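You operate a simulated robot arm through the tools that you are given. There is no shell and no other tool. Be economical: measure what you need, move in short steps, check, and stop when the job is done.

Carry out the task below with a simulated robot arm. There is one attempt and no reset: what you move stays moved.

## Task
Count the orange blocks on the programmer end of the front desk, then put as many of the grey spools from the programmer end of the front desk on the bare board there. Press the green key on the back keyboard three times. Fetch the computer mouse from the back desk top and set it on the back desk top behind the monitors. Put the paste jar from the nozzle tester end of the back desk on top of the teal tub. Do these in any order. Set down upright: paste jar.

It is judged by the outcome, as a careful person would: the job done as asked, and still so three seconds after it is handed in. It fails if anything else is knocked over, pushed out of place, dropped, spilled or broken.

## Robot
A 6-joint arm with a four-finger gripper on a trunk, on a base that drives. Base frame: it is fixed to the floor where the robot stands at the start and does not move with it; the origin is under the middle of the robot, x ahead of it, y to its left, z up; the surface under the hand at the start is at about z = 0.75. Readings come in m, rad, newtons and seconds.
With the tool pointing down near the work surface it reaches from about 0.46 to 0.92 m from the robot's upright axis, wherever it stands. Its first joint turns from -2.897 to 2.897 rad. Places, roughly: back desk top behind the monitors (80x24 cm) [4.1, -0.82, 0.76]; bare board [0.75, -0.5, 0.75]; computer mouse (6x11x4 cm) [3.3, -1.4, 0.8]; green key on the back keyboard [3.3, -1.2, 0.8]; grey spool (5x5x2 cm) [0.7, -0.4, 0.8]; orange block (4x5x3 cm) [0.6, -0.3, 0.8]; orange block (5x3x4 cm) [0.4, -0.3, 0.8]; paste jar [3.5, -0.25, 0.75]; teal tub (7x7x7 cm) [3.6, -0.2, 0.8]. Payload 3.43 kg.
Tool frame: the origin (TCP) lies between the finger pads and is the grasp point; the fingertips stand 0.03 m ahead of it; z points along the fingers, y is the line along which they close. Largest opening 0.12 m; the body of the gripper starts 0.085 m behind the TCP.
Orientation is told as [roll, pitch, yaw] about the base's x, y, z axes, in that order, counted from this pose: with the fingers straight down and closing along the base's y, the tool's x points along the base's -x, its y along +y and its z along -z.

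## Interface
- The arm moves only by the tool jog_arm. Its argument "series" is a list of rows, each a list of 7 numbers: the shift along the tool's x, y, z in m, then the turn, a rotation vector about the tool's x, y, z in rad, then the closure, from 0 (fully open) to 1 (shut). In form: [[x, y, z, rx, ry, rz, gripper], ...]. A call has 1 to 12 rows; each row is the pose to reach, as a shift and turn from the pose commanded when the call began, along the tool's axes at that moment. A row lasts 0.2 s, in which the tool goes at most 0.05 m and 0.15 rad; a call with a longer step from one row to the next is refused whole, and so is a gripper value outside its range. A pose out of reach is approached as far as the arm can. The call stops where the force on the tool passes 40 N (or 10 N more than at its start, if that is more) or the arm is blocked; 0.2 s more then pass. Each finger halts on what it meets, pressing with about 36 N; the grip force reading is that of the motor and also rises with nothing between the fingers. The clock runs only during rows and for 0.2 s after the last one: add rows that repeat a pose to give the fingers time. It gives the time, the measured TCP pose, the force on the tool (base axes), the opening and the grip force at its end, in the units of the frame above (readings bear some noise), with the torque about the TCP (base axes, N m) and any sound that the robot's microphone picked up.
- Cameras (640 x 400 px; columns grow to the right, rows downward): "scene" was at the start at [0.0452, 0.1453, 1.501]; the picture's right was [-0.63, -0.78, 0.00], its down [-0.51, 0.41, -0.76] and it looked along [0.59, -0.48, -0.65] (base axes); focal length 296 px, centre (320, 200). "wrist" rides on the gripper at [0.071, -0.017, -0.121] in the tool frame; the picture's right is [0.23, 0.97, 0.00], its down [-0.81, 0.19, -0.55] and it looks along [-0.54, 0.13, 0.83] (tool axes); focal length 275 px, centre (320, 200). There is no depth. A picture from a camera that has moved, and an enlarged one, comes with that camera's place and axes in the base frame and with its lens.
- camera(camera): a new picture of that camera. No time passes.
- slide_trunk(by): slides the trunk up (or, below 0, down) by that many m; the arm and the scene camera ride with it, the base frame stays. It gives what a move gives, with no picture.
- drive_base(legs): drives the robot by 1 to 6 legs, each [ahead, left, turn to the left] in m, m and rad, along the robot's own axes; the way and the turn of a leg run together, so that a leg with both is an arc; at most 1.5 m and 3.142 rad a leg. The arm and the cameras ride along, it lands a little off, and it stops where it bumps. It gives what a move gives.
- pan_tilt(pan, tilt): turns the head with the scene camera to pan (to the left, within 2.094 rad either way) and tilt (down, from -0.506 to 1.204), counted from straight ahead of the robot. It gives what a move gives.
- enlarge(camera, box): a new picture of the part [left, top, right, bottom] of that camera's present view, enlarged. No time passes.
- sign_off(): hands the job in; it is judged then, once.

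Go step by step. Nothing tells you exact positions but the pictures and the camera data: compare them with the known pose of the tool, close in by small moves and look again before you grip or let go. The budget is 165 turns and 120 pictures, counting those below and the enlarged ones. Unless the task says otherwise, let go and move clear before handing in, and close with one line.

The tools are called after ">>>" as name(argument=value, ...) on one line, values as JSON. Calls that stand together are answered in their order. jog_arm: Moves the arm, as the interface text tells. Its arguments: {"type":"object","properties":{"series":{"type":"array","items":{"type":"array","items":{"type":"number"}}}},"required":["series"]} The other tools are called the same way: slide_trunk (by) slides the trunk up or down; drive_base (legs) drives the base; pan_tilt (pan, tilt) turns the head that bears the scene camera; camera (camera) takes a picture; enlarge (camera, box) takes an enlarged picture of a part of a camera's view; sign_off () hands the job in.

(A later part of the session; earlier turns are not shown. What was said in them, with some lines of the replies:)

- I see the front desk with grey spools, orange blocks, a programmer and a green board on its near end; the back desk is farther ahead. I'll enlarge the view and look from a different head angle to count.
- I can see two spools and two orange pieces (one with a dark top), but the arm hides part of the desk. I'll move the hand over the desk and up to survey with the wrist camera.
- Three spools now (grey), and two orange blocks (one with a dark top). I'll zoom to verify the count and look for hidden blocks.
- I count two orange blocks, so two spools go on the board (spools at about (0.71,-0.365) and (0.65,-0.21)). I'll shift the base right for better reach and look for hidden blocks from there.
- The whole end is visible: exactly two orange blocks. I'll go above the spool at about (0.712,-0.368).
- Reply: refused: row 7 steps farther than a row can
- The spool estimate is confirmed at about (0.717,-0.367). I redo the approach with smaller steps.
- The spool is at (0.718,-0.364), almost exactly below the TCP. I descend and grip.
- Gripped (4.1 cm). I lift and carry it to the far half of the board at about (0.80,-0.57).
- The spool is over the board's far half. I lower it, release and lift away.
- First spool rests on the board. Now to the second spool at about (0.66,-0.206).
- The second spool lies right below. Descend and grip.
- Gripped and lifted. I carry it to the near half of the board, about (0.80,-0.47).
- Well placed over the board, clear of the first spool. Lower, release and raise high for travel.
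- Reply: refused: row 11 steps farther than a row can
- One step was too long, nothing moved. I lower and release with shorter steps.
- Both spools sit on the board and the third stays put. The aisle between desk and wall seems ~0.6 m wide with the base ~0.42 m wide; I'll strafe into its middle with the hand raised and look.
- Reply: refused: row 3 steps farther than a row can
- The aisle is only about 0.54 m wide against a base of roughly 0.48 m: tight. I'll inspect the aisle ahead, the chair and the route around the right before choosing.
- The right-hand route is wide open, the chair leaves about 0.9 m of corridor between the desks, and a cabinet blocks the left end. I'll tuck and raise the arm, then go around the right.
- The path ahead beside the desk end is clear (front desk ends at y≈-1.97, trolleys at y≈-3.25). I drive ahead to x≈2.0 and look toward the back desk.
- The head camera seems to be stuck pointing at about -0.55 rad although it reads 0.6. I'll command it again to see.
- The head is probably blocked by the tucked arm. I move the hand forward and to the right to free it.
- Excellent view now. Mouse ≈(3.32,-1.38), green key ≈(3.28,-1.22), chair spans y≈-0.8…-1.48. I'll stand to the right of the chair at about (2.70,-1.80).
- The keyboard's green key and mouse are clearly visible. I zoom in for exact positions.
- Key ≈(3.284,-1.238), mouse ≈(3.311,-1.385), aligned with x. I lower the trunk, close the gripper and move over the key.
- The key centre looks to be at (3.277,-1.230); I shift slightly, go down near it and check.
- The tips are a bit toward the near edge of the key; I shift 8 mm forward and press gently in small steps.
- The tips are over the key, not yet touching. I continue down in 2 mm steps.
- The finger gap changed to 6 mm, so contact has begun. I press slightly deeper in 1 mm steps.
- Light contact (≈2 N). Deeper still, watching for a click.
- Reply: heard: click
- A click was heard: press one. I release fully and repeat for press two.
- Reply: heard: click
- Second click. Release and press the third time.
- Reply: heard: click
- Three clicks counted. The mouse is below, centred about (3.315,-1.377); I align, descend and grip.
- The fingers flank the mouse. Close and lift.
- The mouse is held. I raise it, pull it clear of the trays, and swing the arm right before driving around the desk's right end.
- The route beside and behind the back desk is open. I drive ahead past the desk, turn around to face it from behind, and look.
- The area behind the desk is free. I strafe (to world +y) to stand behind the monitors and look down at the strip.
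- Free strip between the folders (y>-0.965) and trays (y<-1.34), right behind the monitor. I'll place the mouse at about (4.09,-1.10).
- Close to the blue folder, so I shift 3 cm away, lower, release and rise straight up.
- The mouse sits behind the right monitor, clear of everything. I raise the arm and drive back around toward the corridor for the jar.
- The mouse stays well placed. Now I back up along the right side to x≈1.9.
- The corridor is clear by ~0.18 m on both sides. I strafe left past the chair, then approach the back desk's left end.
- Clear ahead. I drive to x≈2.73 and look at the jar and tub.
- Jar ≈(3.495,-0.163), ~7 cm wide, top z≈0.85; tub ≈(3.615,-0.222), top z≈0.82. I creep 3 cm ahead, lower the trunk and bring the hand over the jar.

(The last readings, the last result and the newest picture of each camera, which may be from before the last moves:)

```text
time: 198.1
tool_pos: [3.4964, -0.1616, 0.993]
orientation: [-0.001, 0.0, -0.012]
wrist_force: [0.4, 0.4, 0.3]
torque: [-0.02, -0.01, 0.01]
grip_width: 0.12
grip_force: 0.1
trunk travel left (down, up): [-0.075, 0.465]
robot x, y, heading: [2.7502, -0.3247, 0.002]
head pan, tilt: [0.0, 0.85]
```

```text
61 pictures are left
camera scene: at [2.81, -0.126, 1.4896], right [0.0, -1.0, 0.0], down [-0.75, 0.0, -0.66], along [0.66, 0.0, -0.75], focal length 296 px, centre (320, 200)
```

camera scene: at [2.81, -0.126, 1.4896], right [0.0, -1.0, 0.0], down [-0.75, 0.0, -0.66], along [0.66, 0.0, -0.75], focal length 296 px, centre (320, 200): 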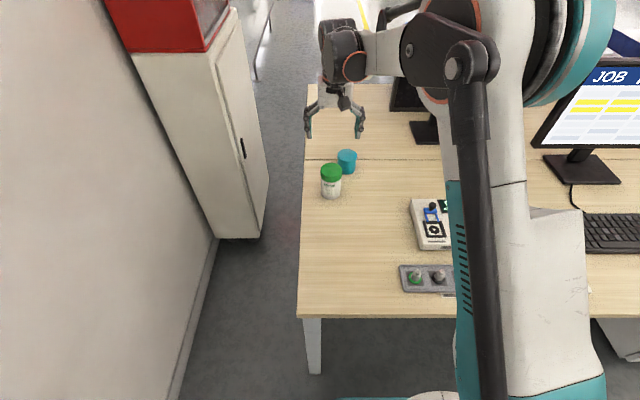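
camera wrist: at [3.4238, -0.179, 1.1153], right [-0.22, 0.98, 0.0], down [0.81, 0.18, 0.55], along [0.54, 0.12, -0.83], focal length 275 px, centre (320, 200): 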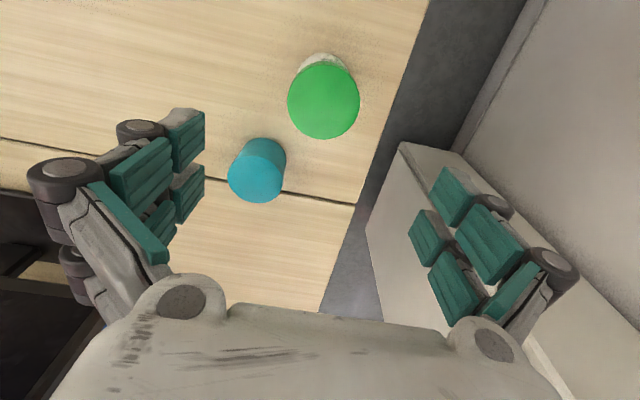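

Jar at ≈(3.488,-0.162), tub ≈(3.61,-0.22). I descend just above the lid and recheck.

>>> jog_arm(series=[[0.007, 0, 0.03, 0, 0, 0, 0], [0.007, 0, 0.06, 0, 0, 0, 0], [0.007, 0, 0.09, 0, 0, 0, 0], [0.007, 0, 0.09, 0, 0, 0, 0]])

>>> camera(camera="wrist")

>>> enlarge(camera="scene", box=[280, 90, 400, 210])

```text
time: 199.1
tool_pos: [3.4895, -0.1622, 0.9062]
orientation: [-0.002, 0.0, -0.01]
wrist_force: [0.4, 0.7, -0.1]
torque: [-0.01, -0.02, 0.0]
grip_width: 0.1199
grip_force: 0.1
trunk travel left (down, up): [-0.075, 0.465]
robot x, y, heading: [2.7527, -0.3258, 0.002]
head pan, tilt: [0.0, 0.85]
```

```text
60 pictures are left
camera wrist: at [3.4168, -0.1792, 1.0257], right [-0.22, 0.98, 0.0], down [0.81, 0.18, 0.55], along [0.54, 0.12, -0.83], focal length 275 px, centre (320, 200)
```

wrist: 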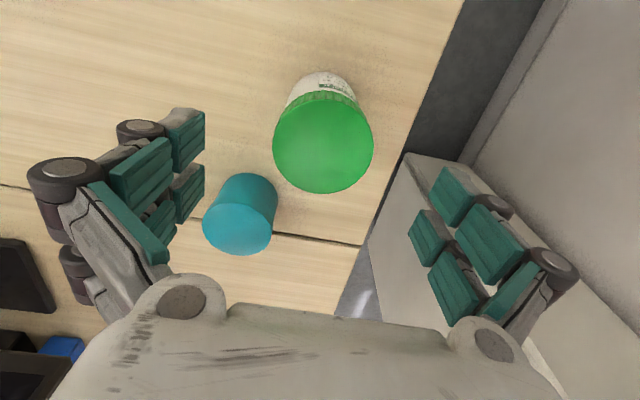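

```text
3.33 times, centred on (340, 150) of scene
camera zoom: at [2.8103, -0.1264, 1.4897], right [0.0, -1.0, 0.0], down [-0.75, 0.0, -0.66], along [0.66, 0.0, -0.75], focal length 987 px, centre (253, 367)
```

zoom: 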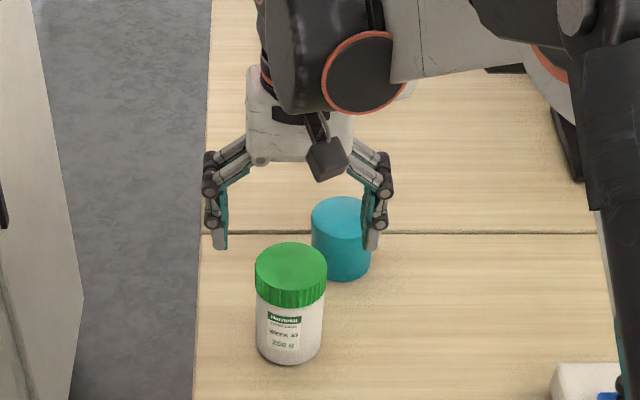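

Aligned well; relative offset jar→tub is (+0.120,-0.058). I descend around the jar and grip.

>>> jog_arm(series=[[0, 0, 0.03, 0, 0, 0, 0], [0, 0, 0.06, 0, 0, 0, 0], [0, 0, 0.09, 0, 0, 0, 0], [0, 0, 0.09, 0, 0, 0, 0.3], [0, 0, 0.09, 0, 0, 0, 0.7], [0, 0, 0.09, 0, 0, 0, 0.7], [0, 0, 0.09, 0, 0, 0, 0.7]])

>>> camera(camera="wrist")

>>> enlarge(camera="scene", box=[280, 90, 400, 210])

```text
time: 200.7
tool_pos: [3.4894, -0.1626, 0.8151]
orientation: [0.0, -0.001, -0.01]
wrist_force: [0.6, 3.2, 4.8]
torque: [-0.06, -0.13, 0.03]
grip_width: 0.0664
grip_force: 35.6
trunk travel left (down, up): [-0.075, 0.465]
robot x, y, heading: [2.7513, -0.323, -0.004]
head pan, tilt: [0.0, 0.85]
```

```text
58 pictures are left
camera wrist: at [3.4172, -0.1791, 0.9356], right [-0.22, 0.98, 0.0], down [0.81, 0.18, 0.55], along [0.54, 0.12, -0.83], focal length 275 px, centre (320, 200)
```

wrist: 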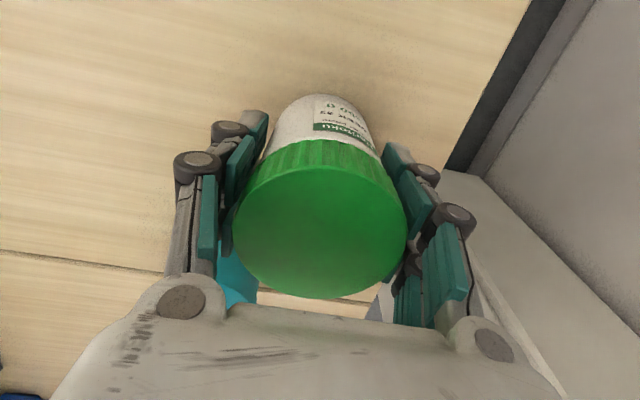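

```text
3.33 times, centred on (340, 150) of scene
camera zoom: at [2.8096, -0.1262, 1.4897], right [0.0, -1.0, 0.0], down [-0.75, 0.0, -0.66], along [0.66, 0.0, -0.75], focal length 987 px, centre (253, 367)
```

zoom: 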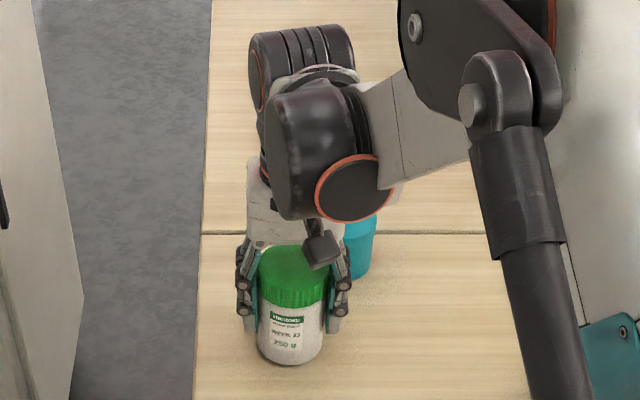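

Jar held firmly. I lift it 12 cm and carry it above the tub.

>>> jog_arm(series=[[0, 0, -0.02, 0, 0, 0, 0.7], [0, 0, -0.05, 0, 0, 0, 0.7], [0, 0, -0.085, 0, 0, 0, 0.7], [0, 0, -0.12, 0, 0, 0, 0.7], [-0.02, -0.01, -0.12, 0, 0, 0, 0.7], [-0.045, -0.02, -0.12, 0, 0, 0, 0.7], [-0.07, -0.033, -0.12, 0, 0, 0, 0.7], [-0.095, -0.046, -0.12, 0, 0, 0, 0.7], [-0.112, -0.055, -0.12, 0, 0, 0, 0.7], [-0.12, -0.058, -0.12, 0, 0, 0, 0.7], [-0.12, -0.058, -0.12, 0, 0, 0, 0.7]])

>>> camera(camera="wrist")

>>> enlarge(camera="scene", box=[280, 60, 400, 210])

```text
time: 203.1
tool_pos: [3.6074, -0.2217, 0.9368]
orientation: [0.0, 0.001, -0.011]
wrist_force: [-0.2, 0.5, -3.3]
torque: [-0.03, 0.01, 0.02]
grip_width: 0.0658
grip_force: 36.0
trunk travel left (down, up): [-0.075, 0.465]
robot x, y, heading: [2.7518, -0.3275, -0.004]
head pan, tilt: [0.0, 0.85]
```

```text
56 pictures are left
camera wrist: at [3.5357, -0.2383, 1.056], right [-0.22, 0.98, 0.0], down [0.81, 0.18, 0.55], along [0.54, 0.12, -0.83], focal length 275 px, centre (320, 200)
```

wrist: 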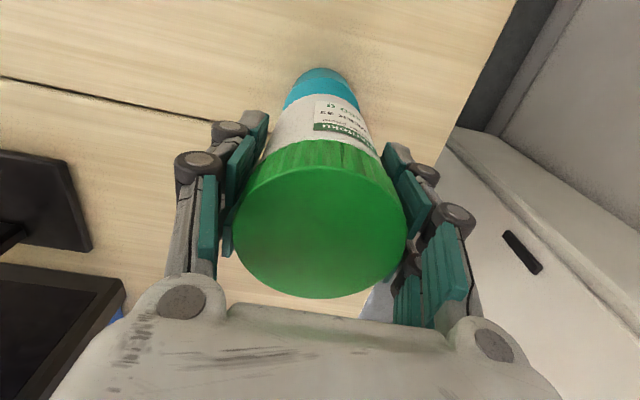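

```text
2.67 times, centred on (340, 135) of scene
camera zoom: at [2.8104, -0.1264, 1.4897], right [0.0, -1.0, 0.0], down [-0.75, 0.0, -0.66], along [0.66, 0.0, -0.75], focal length 790 px, centre (267, 373)
```

zoom: 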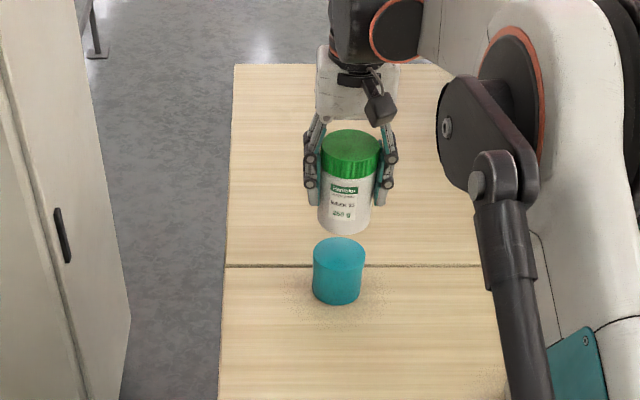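

The jar is over the tub within ~5 mm; I nudge 3 mm, lower close and check.

>>> jog_arm(series=[[0, 0.003, 0.015, 0, 0, 0, 0.7], [0, 0.003, 0.03, 0, 0, 0, 0.7], [0, 0.003, 0.043, 0, 0, 0, 0.7], [0, 0.003, 0.043, 0, 0, 0, 0.7]])

>>> enlarge(camera="scene", box=[300, 80, 390, 190])

>>> enlarge(camera="wrist", box=[220, 50, 420, 310])

```text
time: 204.1
tool_pos: [3.6089, -0.2186, 0.8925]
orientation: [-0.001, 0.0, -0.01]
wrist_force: [0.5, -0.1, -3.1]
torque: [0.0, 0.0, 0.0]
grip_width: 0.0658
grip_force: 35.7
trunk travel left (down, up): [-0.075, 0.465]
robot x, y, heading: [2.7549, -0.323, 0.004]
head pan, tilt: [0.0, 0.85]
```

```text
3.64 times, centred on (345, 135) of scene
camera zoom: at [2.8104, -0.1264, 1.4897], right [0.0, -1.0, 0.0], down [-0.75, 0.0, -0.66], along [0.66, 0.0, -0.75], focal length 1077 px, centre (229, 436)
```

zoom: 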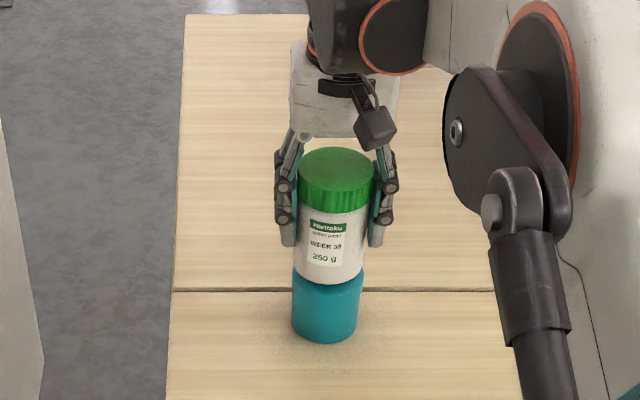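

```text
1.54 times, centred on (320, 180) of wrist
camera zoom: at [3.5357, -0.2355, 1.0129], right [-0.22, 0.98, 0.0], down [0.81, 0.18, 0.55], along [0.54, 0.12, -0.83], focal length 424 px, centre (320, 231)
```

zoom: 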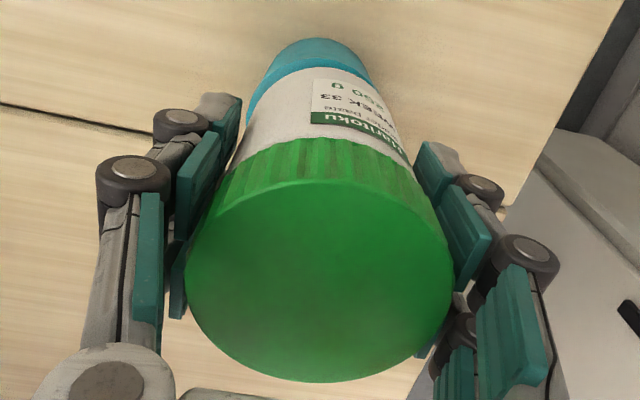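

Well centred. I lower in small steps until the weight transfers.

>>> jog_arm(series=[[0, 0, 0.003, 0, 0, 0, 0.7], [0, 0, 0.005, 0, 0, 0, 0.7], [0, 0, 0.007, 0, 0, 0, 0.7]])

```text
time: 204.9
tool_pos: [3.6081, -0.2191, 0.8859]
orientation: [0.0, -0.002, -0.011]
wrist_force: [-0.1, 1.2, -2.9]
torque: [-0.02, -0.01, 0.02]
grip_width: 0.066
grip_force: 36.1
trunk travel left (down, up): [-0.075, 0.465]
robot x, y, heading: [2.7526, -0.3218, -0.003]
head pan, tilt: [0.0, 0.85]
```

Not yet in contact (still -2.9 N). A few more millimetres.

>>> jog_arm(series=[[0, 0, 0.001, 0, 0, 0, 0.7], [0, 0, 0.002, 0, 0, 0, 0.7]])

>>> jog_arm(series=[[0, 0, 0.001, 0, 0, 0, 0.7], [0, 0, 0.002, 0, 0, 0, 0.7]])

```text
time: 205.5
tool_pos: [3.61, -0.2187, 0.8831]
orientation: [0.001, 0.0, -0.012]
wrist_force: [0.5, 0.0, -3.1]
torque: [-0.01, 0.01, -0.01]
grip_width: 0.0659
grip_force: 35.7
trunk travel left (down, up): [-0.075, 0.465]
robot x, y, heading: [2.7531, -0.3287, 0.002]
head pan, tilt: [0.0, 0.85]
```

```text
time: 206.1
tool_pos: [3.6101, -0.2194, 0.8815]
orientation: [0.001, 0.0, -0.01]
wrist_force: [1.3, 0.1, 1.9]
torque: [-0.08, -0.1, 0.05]
grip_width: 0.0659
grip_force: 36.1
trunk travel left (down, up): [-0.075, 0.465]
robot x, y, heading: [2.7505, -0.3257, 0.003]
head pan, tilt: [0.0, 0.85]
```

Contact made. I open the fingers gently and check before lifting.

>>> jog_arm(series=[[0, 0, 0, 0, 0, 0, 0.42], [0, 0, 0, 0, 0, 0, 0.3], [0, 0, 0, 0, 0, 0, 0.15], [0, 0, 0, 0, 0, 0, 0.1], [0, 0, 0, 0, 0, 0, 0.1]])

>>> enlarge(camera="scene", box=[300, 80, 390, 190])

>>> camera(camera="wrist")

```text
time: 207.3
tool_pos: [3.6084, -0.2199, 0.8814]
orientation: [0.001, -0.001, -0.01]
wrist_force: [-0.4, -1.1, 0.5]
torque: [-0.01, 0.01, -0.04]
grip_width: 0.1078
grip_force: 0.0
trunk travel left (down, up): [-0.075, 0.465]
robot x, y, heading: [2.7558, -0.326, -0.003]
head pan, tilt: [0.0, 0.85]
```

```text
3.64 times, centred on (345, 135) of scene
camera zoom: at [2.81, -0.1265, 1.4897], right [0.0, -1.0, 0.0], down [-0.75, 0.0, -0.66], along [0.66, 0.0, -0.75], focal length 1077 px, centre (229, 436)
```

zoom: 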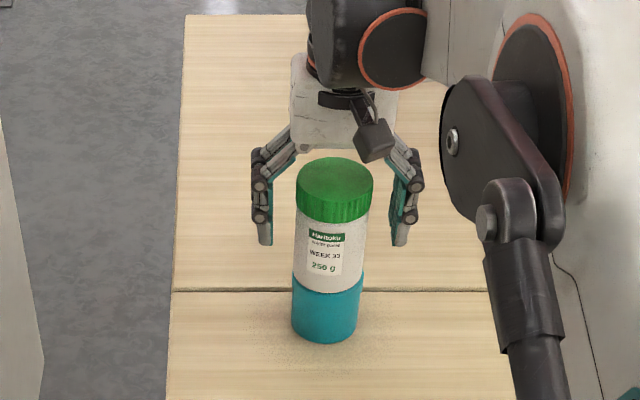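

```text
51 pictures are left
camera wrist: at [3.5362, -0.2362, 1.0018], right [-0.22, 0.98, 0.0], down [0.81, 0.18, 0.55], along [0.54, 0.12, -0.83], focal length 275 px, centre (320, 200)
```

wrist: 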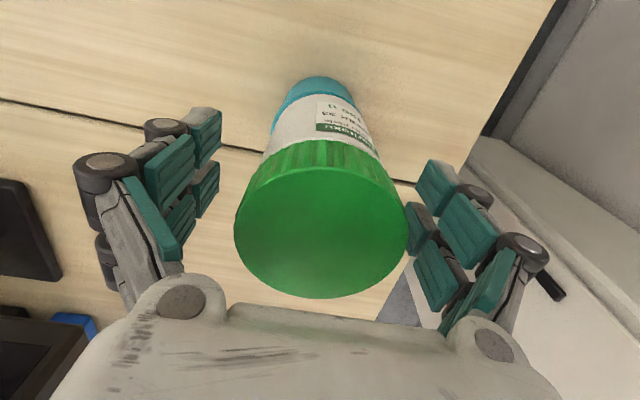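

The jar stands upright on the tub. I raise the hand straight up and away, then check everything.

>>> jog_arm(series=[[0, 0, -0.03, 0, 0, 0, 0.05], [0, 0, -0.07, 0, 0, 0, 0], [0, 0, -0.11, 0, 0, 0, 0], [0, 0, -0.15, 0, 0, 0, 0], [0, 0, -0.19, 0, 0, 0, 0], [0.02, 0, -0.22, 0, 0, 0, 0], [0.04, -0.03, -0.23, 0, 0, 0, 0], [0.07, -0.06, -0.23, 0, 0, 0, 0], [0.1, -0.09, -0.23, 0, 0, 0, 0], [0.12, -0.13, -0.23, 0, 0, 0, 0], [0.14, -0.16, -0.23, 0, 0, 0, 0]])

>>> camera(camera="scene")

>>> enlarge(camera="scene", box=[300, 80, 390, 190])

```text
time: 209.7
tool_pos: [3.4658, -0.3783, 1.1123]
orientation: [0.0, 0.0, -0.009]
wrist_force: [0.1, -1.4, -0.3]
torque: [0.0, 0.01, 0.0]
grip_width: 0.1203
grip_force: 0.1
trunk travel left (down, up): [-0.075, 0.465]
robot x, y, heading: [2.7522, -0.3235, -0.001]
head pan, tilt: [0.0, 0.85]
```

```text
50 pictures are left
camera scene: at [2.8099, -0.1267, 1.4898], right [0.0, -1.0, 0.0], down [-0.75, 0.0, -0.66], along [0.66, 0.0, -0.75], focal length 296 px, centre (320, 200)
```

scene: 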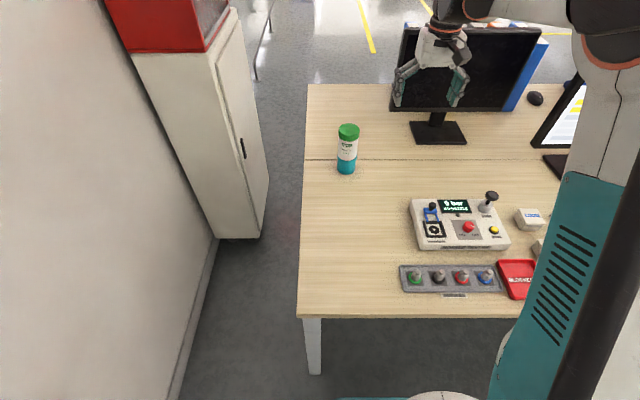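

```text
3.64 times, centred on (345, 135) of scene
camera zoom: at [2.8099, -0.1267, 1.4898], right [0.0, -1.0, 0.0], down [-0.75, 0.0, -0.66], along [0.66, 0.0, -0.75], focal length 1077 px, centre (229, 436)
```

zoom: 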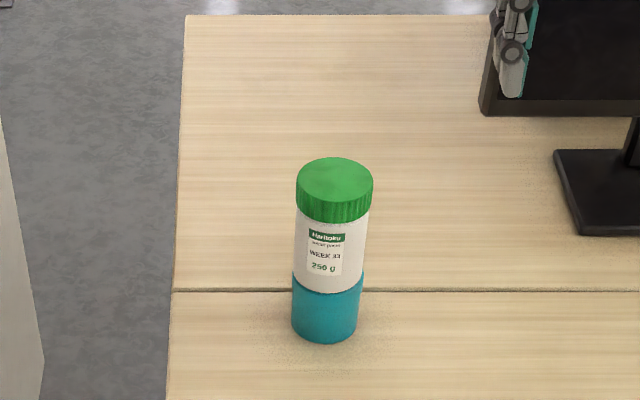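

The jar stands on the tub, the mouse is behind the monitors, the key was clicked three times and two spools lie on the board. Handing in.

>>> sign_off()

```text
The job is handed in.
```

All four parts are done: I counted two orange blocks and put two grey spools on the bare board. I also pressed the green key three times, set the mouse behind the monitors and stood the paste jar upright on the teal tub.
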